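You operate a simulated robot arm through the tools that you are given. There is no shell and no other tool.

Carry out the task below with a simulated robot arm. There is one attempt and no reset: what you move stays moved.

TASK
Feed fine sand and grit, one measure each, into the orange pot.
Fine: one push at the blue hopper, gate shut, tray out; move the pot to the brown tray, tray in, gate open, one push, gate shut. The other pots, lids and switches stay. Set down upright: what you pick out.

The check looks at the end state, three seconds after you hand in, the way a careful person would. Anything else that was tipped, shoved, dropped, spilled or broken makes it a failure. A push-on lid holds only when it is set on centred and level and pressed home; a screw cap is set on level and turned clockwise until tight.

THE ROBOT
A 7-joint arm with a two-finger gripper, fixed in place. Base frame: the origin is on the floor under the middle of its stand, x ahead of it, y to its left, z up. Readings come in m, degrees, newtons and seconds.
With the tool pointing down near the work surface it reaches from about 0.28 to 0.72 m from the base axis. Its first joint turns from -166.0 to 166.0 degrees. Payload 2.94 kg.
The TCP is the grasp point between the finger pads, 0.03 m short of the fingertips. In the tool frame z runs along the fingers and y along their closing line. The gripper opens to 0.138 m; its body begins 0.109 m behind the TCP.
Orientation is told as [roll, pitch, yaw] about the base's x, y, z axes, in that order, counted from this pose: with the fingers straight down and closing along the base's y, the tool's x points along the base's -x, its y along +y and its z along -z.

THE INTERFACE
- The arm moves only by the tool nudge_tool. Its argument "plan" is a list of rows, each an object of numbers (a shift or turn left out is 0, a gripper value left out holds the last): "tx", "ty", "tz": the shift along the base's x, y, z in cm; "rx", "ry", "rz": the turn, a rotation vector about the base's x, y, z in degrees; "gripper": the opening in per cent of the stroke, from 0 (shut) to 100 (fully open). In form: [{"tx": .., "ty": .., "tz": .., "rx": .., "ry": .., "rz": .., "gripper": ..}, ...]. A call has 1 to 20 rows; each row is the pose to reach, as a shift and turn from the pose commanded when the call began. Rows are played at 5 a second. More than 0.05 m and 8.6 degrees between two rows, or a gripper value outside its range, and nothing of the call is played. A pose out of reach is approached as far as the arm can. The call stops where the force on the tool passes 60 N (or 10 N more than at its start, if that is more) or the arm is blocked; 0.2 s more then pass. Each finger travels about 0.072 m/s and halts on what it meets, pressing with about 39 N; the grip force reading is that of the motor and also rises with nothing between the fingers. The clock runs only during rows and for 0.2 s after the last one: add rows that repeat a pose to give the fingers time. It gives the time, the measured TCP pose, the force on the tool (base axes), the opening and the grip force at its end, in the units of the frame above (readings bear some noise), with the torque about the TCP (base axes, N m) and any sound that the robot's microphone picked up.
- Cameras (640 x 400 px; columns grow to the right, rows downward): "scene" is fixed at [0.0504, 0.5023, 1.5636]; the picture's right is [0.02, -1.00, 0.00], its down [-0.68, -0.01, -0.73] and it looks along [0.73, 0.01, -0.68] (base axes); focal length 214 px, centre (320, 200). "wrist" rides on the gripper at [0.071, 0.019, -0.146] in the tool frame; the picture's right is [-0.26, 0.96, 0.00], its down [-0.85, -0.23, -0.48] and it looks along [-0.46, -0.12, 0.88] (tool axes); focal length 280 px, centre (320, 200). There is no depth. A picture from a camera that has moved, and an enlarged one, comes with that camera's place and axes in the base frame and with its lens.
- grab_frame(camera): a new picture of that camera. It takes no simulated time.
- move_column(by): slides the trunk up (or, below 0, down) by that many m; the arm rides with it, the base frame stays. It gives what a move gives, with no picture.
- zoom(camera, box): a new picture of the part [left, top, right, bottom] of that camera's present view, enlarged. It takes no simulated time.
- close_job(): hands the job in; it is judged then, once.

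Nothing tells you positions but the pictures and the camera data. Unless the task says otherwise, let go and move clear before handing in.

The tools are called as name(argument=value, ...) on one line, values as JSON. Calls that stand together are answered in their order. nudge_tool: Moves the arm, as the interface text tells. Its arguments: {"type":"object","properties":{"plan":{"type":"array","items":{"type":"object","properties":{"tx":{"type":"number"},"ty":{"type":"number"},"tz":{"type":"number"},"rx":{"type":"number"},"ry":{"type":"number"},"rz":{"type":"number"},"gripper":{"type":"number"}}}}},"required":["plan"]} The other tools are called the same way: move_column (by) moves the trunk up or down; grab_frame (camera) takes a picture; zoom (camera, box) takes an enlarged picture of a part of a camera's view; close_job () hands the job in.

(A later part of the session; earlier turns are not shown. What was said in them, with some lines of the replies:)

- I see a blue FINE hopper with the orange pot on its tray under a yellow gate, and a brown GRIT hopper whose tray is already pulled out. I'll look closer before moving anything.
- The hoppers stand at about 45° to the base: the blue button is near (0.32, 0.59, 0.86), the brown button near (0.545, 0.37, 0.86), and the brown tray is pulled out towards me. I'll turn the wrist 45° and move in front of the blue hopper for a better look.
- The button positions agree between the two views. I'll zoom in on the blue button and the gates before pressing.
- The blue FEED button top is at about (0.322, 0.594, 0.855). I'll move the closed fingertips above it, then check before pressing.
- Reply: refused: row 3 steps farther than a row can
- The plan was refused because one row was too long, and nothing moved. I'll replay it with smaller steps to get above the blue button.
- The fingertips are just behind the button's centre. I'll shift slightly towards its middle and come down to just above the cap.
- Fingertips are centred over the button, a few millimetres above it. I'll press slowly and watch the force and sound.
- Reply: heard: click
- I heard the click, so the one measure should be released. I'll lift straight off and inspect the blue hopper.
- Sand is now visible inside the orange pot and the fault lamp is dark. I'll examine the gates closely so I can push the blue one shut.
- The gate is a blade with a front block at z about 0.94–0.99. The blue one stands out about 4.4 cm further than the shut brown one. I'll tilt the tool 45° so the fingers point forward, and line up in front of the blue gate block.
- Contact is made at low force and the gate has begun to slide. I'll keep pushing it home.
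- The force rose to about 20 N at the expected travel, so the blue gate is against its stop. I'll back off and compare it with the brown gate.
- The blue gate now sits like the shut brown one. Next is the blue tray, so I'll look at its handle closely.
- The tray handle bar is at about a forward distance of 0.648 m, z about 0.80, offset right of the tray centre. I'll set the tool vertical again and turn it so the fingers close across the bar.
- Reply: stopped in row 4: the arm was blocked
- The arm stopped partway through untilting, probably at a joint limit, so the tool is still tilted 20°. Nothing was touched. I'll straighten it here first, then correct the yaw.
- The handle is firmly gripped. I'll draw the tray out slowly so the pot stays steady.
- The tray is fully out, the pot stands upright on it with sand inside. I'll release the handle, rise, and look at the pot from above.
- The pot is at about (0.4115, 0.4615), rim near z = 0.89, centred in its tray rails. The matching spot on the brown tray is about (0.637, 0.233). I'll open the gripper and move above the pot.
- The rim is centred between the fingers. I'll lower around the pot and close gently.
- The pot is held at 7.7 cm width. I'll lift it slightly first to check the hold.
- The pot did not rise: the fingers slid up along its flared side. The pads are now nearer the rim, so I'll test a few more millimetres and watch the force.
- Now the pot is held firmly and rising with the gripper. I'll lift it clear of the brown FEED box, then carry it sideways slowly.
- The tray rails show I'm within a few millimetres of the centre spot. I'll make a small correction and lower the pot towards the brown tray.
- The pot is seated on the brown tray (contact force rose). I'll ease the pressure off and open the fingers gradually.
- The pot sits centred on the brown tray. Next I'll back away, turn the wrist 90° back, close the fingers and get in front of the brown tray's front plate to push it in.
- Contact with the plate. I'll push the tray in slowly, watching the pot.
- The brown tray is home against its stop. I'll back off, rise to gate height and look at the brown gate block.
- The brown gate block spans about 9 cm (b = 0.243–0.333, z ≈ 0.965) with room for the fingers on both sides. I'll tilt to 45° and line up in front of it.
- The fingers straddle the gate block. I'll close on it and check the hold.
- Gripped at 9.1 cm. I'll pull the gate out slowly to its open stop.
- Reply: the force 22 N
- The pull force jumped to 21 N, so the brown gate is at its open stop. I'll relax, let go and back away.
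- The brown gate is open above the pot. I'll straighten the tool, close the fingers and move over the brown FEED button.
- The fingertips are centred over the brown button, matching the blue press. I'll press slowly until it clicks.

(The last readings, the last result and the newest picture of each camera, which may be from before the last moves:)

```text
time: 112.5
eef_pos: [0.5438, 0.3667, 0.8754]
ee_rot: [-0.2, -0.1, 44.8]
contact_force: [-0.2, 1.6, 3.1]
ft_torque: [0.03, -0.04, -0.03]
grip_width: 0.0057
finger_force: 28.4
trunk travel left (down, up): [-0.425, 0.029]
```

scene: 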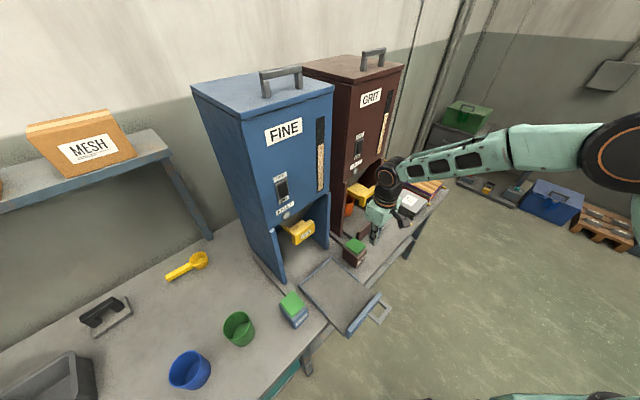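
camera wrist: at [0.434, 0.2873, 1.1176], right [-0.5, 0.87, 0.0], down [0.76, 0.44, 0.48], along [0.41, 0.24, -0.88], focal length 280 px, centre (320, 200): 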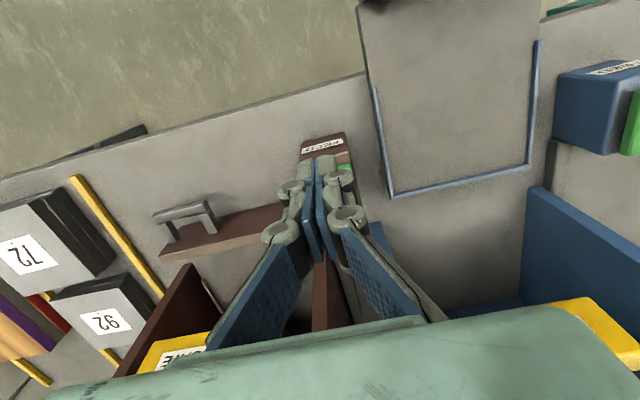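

nudge_tool(plan=[{"tz": -0.1}, {"tz": -0.15}, {"tz": -0.15}])

```text
time: 113.3
eef_pos: [0.5429, 0.3653, 0.873]
ee_rot: [-0.1, 0.0, 45.0]
contact_force: [-1.4, 1.0, 3.8]
ft_torque: [0.05, 0.08, 0.0]
grip_width: 0.0058
finger_force: 28.7
trunk travel left (down, up): [-0.425, 0.029]
heard: click
```

The brown button clicked once. I'll lift straight off and check the pot and fault lamp.

nudge_tool(plan=[{"tz": 0.5}, {"tz": 1.5}, {"tz": 4}, {"tz": 7}, {"tz": 10}, {"tz": 13}, {"tx": -2, "ty": -2, "tz": 14}, {"tx": -5, "ty": -5, "tz": 14}, {"tx": -8, "ty": -8, "tz": 14}, {"tx": -11, "ty": -11, "tz": 14}, {"tx": -11, "ty": -11, "tz": 14}])

grab_frame(camera="scene")

zoom(camera="scene", box=[330, 140, 410, 220])

grab_frame(camera="wrist")

```text
time: 115.7
eef_pos: [0.4339, 0.2533, 1.0127]
ee_rot: [-0.2, 0.1, 44.9]
contact_force: [-0.3, -0.5, 0.3]
ft_torque: [-0.01, -0.01, -0.02]
grip_width: 0.0001
finger_force: 28.7
trunk travel left (down, up): [-0.425, 0.029]
```

```text
taken
```

scene: 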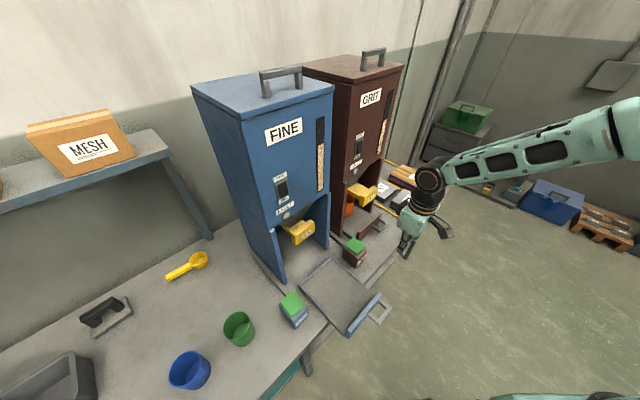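

```text
5.00 times, centred on (370, 180) of scene
camera zoom: at [0.0504, 0.5023, 1.5636], right [0.02, -1.0, 0.0], down [-0.68, -0.01, -0.73], along [0.73, 0.01, -0.68], focal length 1072 px, centre (70, 300)
```

zoom: 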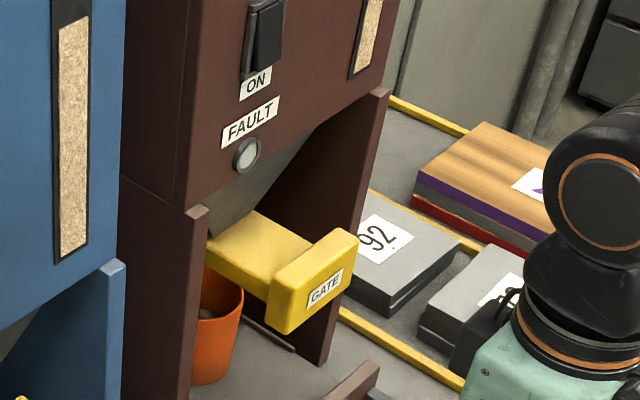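

```text
taken
camera wrist: at [0.3683, 0.2186, 1.1598], right [-0.5, 0.87, 0.0], down [0.76, 0.44, 0.48], along [0.41, 0.24, -0.88], focal length 280 px, centre (320, 200)
```

wrist: 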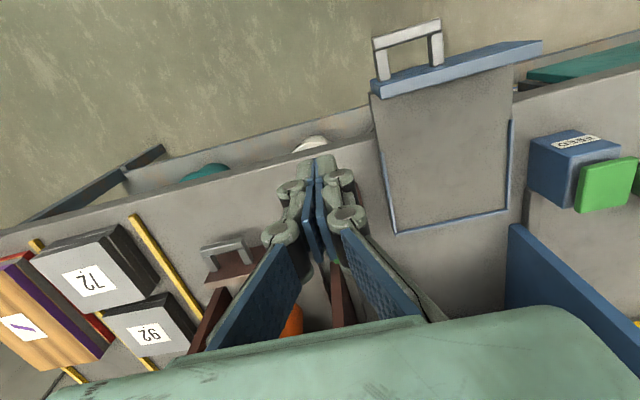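

The fault lamp is dark and no spill is visible. Now I'll shut the brown gate by pushing it with closed fingers, the same way as the blue one.

nudge_tool(plan=[{"tx": 3.2, "ty": -1.2, "rx": 5.3, "ry": -5.3}, {"tx": 6.4, "ty": -2.4, "rx": 10.6, "ry": -10.6}, {"tx": 9.6, "ty": -3.6, "tz": -1, "rx": 15.9, "ry": -15.9}, {"tx": 12.8, "ty": -4.2, "tz": -2, "rx": 21.2, "ry": -21.2}, {"tx": 16.0, "ty": -4.2, "tz": -3, "rx": 26.5, "ry": -26.5}, {"tx": 19.4, "ty": -3.3, "tz": -3, "rx": 31.82, "ry": -31.82}, {"tx": 19.4, "ty": -3.3, "tz": -3, "rx": 31.82, "ry": -31.82}])

grab_frame(camera="wrist")

zoom(camera="scene", box=[330, 140, 450, 240])

```text
time: 117.3
eef_pos: [0.6256, 0.2234, 0.9843]
ee_rot: [-0.2, -45.1, 44.9]
contact_force: [-0.1, 0.5, 0.0]
ft_torque: [0.04, -0.01, -0.01]
grip_width: 0.0
finger_force: 28.5
trunk travel left (down, up): [-0.425, 0.029]
```

```text
taken
camera wrist: at [0.5037, 0.1306, 1.0376], right [-0.55, 0.81, 0.19], down [0.35, 0.02, 0.94], along [0.76, 0.58, -0.29], focal length 280 px, centre (320, 200)
```

wrist: 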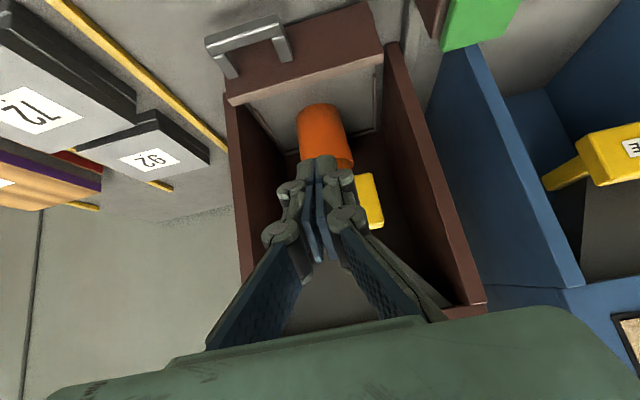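

```text
4.00 times, centred on (390, 190) of scene
camera zoom: at [0.0504, 0.5023, 1.5636], right [0.02, -1.0, 0.0], down [-0.68, -0.01, -0.73], along [0.73, 0.01, -0.68], focal length 858 px, centre (40, 240)
```

zoom: 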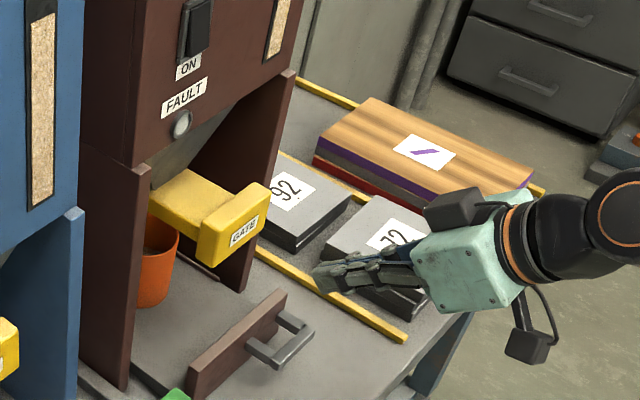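

nudge_tool(plan=[{"tx": 1.6, "ty": 1.2}, {"tx": 3.2, "ty": 2.8}, {"tx": 4.8, "ty": 4.4}, {"tx": 5.5, "ty": 5.1}, {"tx": 6.0, "ty": 5.6}, {"tx": 6.3, "ty": 5.9}, {"tx": 6.3, "ty": 5.9}])

grab_frame(camera="wrist")

zoom(camera="scene", box=[330, 140, 450, 240])

```text
time: 118.9
eef_pos: [0.6899, 0.2828, 0.9837]
ee_rot: [0.1, -44.9, 44.9]
contact_force: [0.3, -0.9, -0.2]
ft_torque: [-0.01, 0.03, 0.03]
grip_width: 0.0001
finger_force: 28.1
trunk travel left (down, up): [-0.425, 0.029]
```

```text
taken
camera wrist: at [0.5666, 0.1892, 1.0385], right [-0.55, 0.81, 0.19], down [0.35, 0.02, 0.94], along [0.76, 0.58, -0.3], focal length 280 px, centre (320, 200)
```

wrist: 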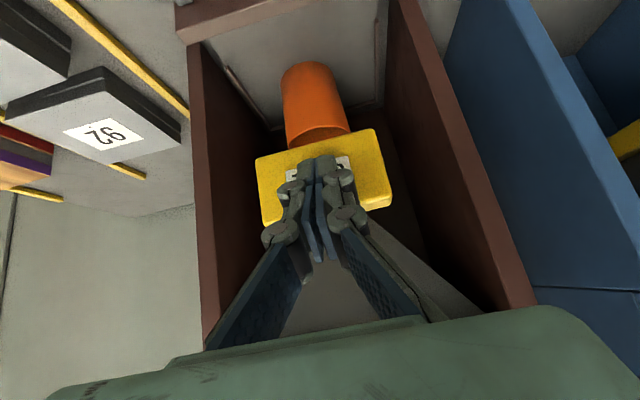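

```text
4.00 times, centred on (390, 190) of scene
camera zoom: at [0.0504, 0.5023, 1.5636], right [0.02, -1.0, 0.0], down [-0.68, -0.01, -0.73], along [0.73, 0.01, -0.68], focal length 858 px, centre (40, 240)
```

zoom: 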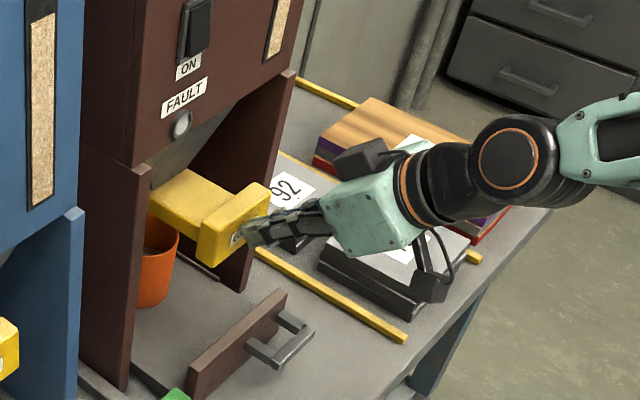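

nudge_tool(plan=[{"tx": 0.3, "ty": 0.3}, {"tx": 0.6, "ty": 0.6}, {"tx": 0.9, "ty": 0.9}, {"tx": 1.2, "ty": 1.2}, {"tx": 1.5, "ty": 1.5}, {"tx": 1.8, "ty": 1.8}, {"tx": 2.1, "ty": 2.1}, {"tx": 2.4, "ty": 2.4}, {"tx": 2.7, "ty": 2.7}, {"tx": 2.7, "ty": 2.7}])

zoom(camera="scene", box=[330, 140, 450, 240])

```text
time: 121.1
eef_pos: [0.7178, 0.3102, 0.9834]
ee_rot: [-0.1, -45.0, 44.9]
contact_force: [-0.9, -1.3, 0.0]
ft_torque: [-0.03, 0.02, -0.02]
grip_width: 0.006
finger_force: 28.4
trunk travel left (down, up): [-0.425, 0.029]
```

```text
4.00 times, centred on (390, 190) of scene
camera zoom: at [0.0504, 0.5023, 1.5636], right [0.02, -1.0, 0.0], down [-0.68, -0.01, -0.73], along [0.73, 0.01, -0.68], focal length 858 px, centre (40, 240)
```

zoom: 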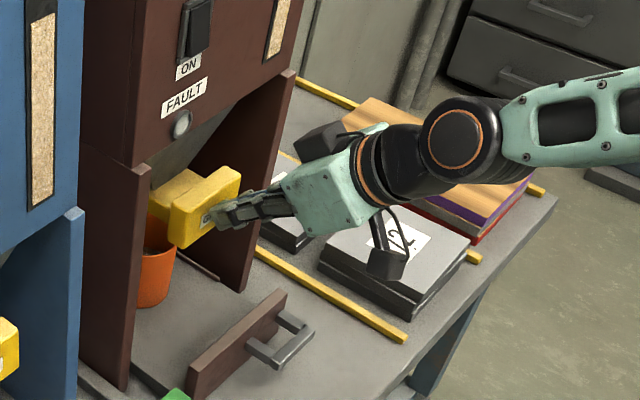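

nudge_tool(plan=[{"tx": 0.2, "ty": 0.2}, {"tx": 0.4, "ty": 0.4}, {"tx": 0.6, "ty": 0.6}, {"tx": 0.75, "ty": 0.75}, {"tx": 0.9, "ty": 0.9}, {"tx": 0.9, "ty": 0.9}])

```text
time: 122.5
eef_pos: [0.7229, 0.3153, 0.9824]
ee_rot: [0.2, -44.6, 45.0]
contact_force: [-28.5, -23.1, -1.0]
ft_torque: [-0.48, 0.12, 0.09]
grip_width: 0.0061
finger_force: 28.4
trunk travel left (down, up): [-0.425, 0.029]
```

The force shows the brown gate is against its shut stop, at the same depth as the blue one. I'll back away and inspect everything.

nudge_tool(plan=[{"tx": -1.0, "ty": -1.0}, {"tx": -3, "ty": -3}, {"tx": -6, "ty": -6}, {"tx": -9, "ty": -9}, {"tx": -12, "ty": -12, "tz": 1}, {"tx": -15, "ty": -15, "tz": 3}, {"tx": -15, "ty": -15, "tz": 6}, {"tx": -15, "ty": -15, "tz": 6}])

grab_frame(camera="scene")

zoom(camera="scene", box=[320, 130, 440, 250])

grab_frame(camera="wrist")

```text
time: 124.3
eef_pos: [0.5745, 0.1685, 1.0455]
ee_rot: [0.0, -45.0, 44.9]
contact_force: [-0.2, 0.0, -0.4]
ft_torque: [0.01, 0.0, -0.01]
grip_width: 0.0
finger_force: 28.4
trunk travel left (down, up): [-0.425, 0.029]
```

```text
taken
```

scene: 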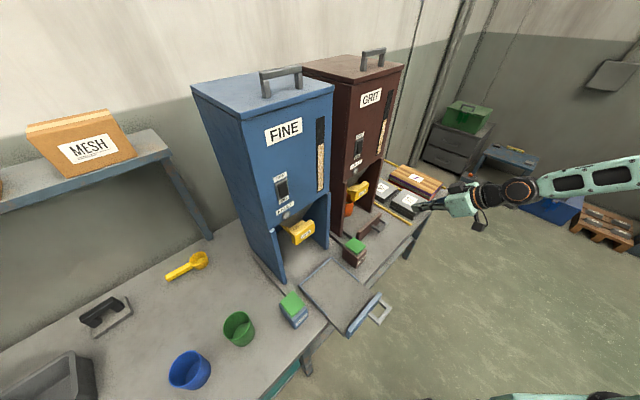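

```text
3.33 times, centred on (380, 190) of scene
camera zoom: at [0.0504, 0.5023, 1.5636], right [0.02, -1.0, 0.0], down [-0.68, -0.01, -0.73], along [0.73, 0.01, -0.68], focal length 715 px, centre (120, 233)
```

zoom: 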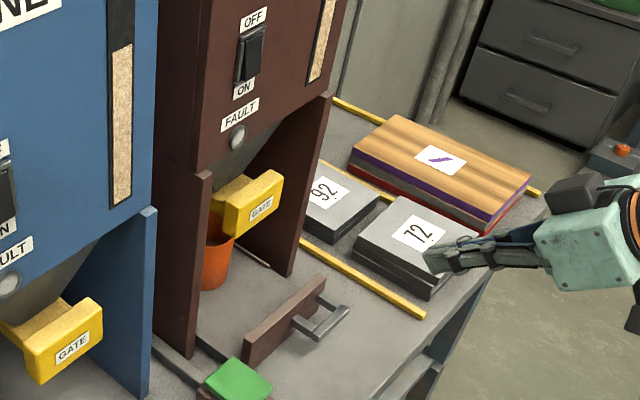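

```text
taken
camera wrist: at [0.4527, 0.0745, 1.0991], right [-0.55, 0.81, 0.18], down [0.35, 0.02, 0.94], along [0.76, 0.58, -0.3], focal length 280 px, centre (320, 200)
```

wrist: 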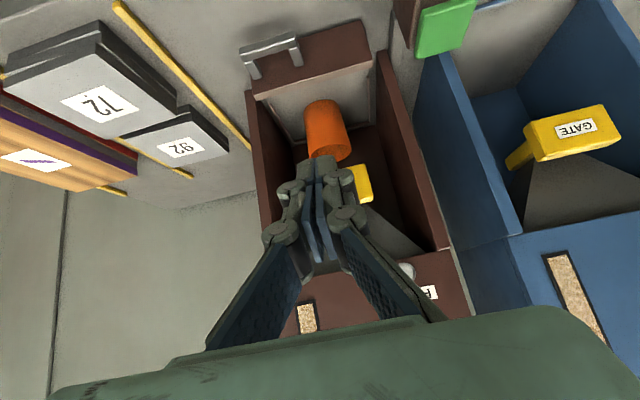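

zoom(camera="scene", box=[335, 165, 385, 215])

zoom(camera="scene", box=[260, 190, 360, 340])

zoom(camera="wrist", box=[240, 0, 440, 200])

```text
8.00 times, centred on (360, 190) of scene
camera zoom: at [0.0504, 0.5023, 1.5636], right [0.02, -1.0, 0.0], down [-0.68, -0.01, -0.73], along [0.73, 0.01, -0.68], focal length 1716 px, centre (0, 280)
```

zoom: 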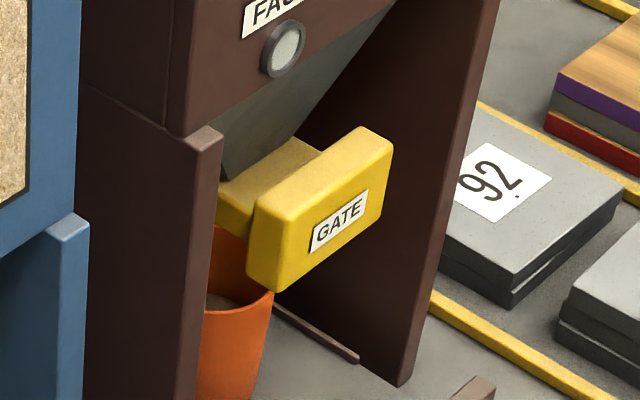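

```text
2.67 times, centred on (310, 265) of scene
camera zoom: at [0.0504, 0.5023, 1.5636], right [0.02, -1.0, 0.0], down [-0.68, -0.01, -0.73], along [0.73, 0.01, -0.68], focal length 572 px, centre (347, 27)
```

zoom: 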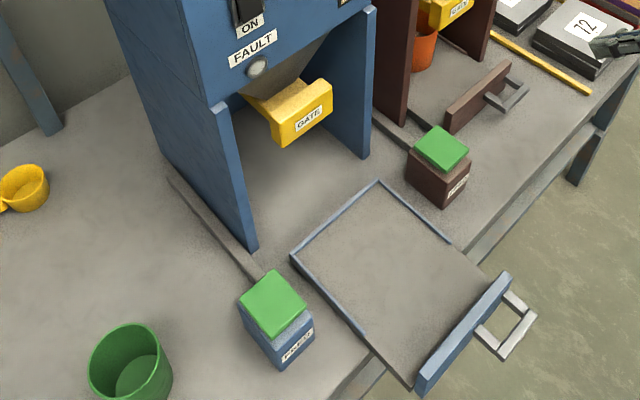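

```text
2.00 times, centred on (340, 100) of wrist
camera zoom: at [0.4527, 0.0745, 1.0991], right [-0.55, 0.81, 0.18], down [0.35, 0.02, 0.94], along [0.76, 0.58, -0.3], focal length 561 px, centre (280, 400)
```

zoom: 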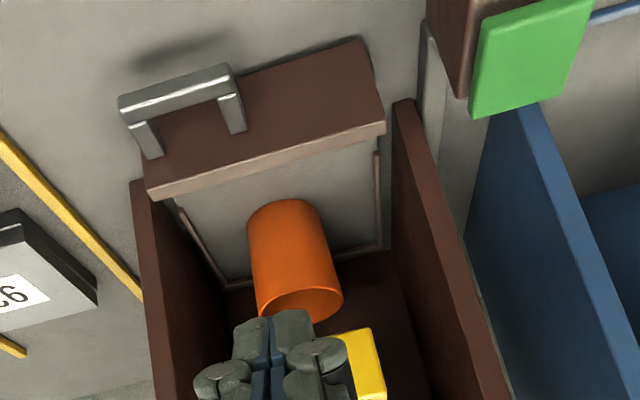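

Both measures have gone into the orange pot, which stands upright on the pushed-in brown tray. Both gates are shut, the fault lamps are dark, nothing has spilled, and the arm is clear. I'm handing in.

close_job()

```text
The job is handed in.
```

I fed one measure of fine sand and one of grit into the orange pot and handed the job in. The result of the check wasn't shown to me.

- **Fine sand:** I pressed the blue FEED button once and heard it click. I then pushed the blue gate shut to its stop and pulled the blue tray out. I could see sand in the pot afterwards.
- **Moving the pot:** On the first try the fingers slid up the pot without lifting it, and it stayed upright on the tray. The second grip held, and I set the pot upright in the middle of the brown tray's rails.
- **Grit:** I pushed the brown tray in and pulled the brown gate open to its stop. I pressed the brown FEED button once, heard it click, and pushed the gate shut again. The gate is back exactly where it started.

The pot is standing under the brown hopper, and the blue tray is still out. In the last pictures the fault lamps were dark and I could see no spill. I didn't touch the other pots, lids or switches.
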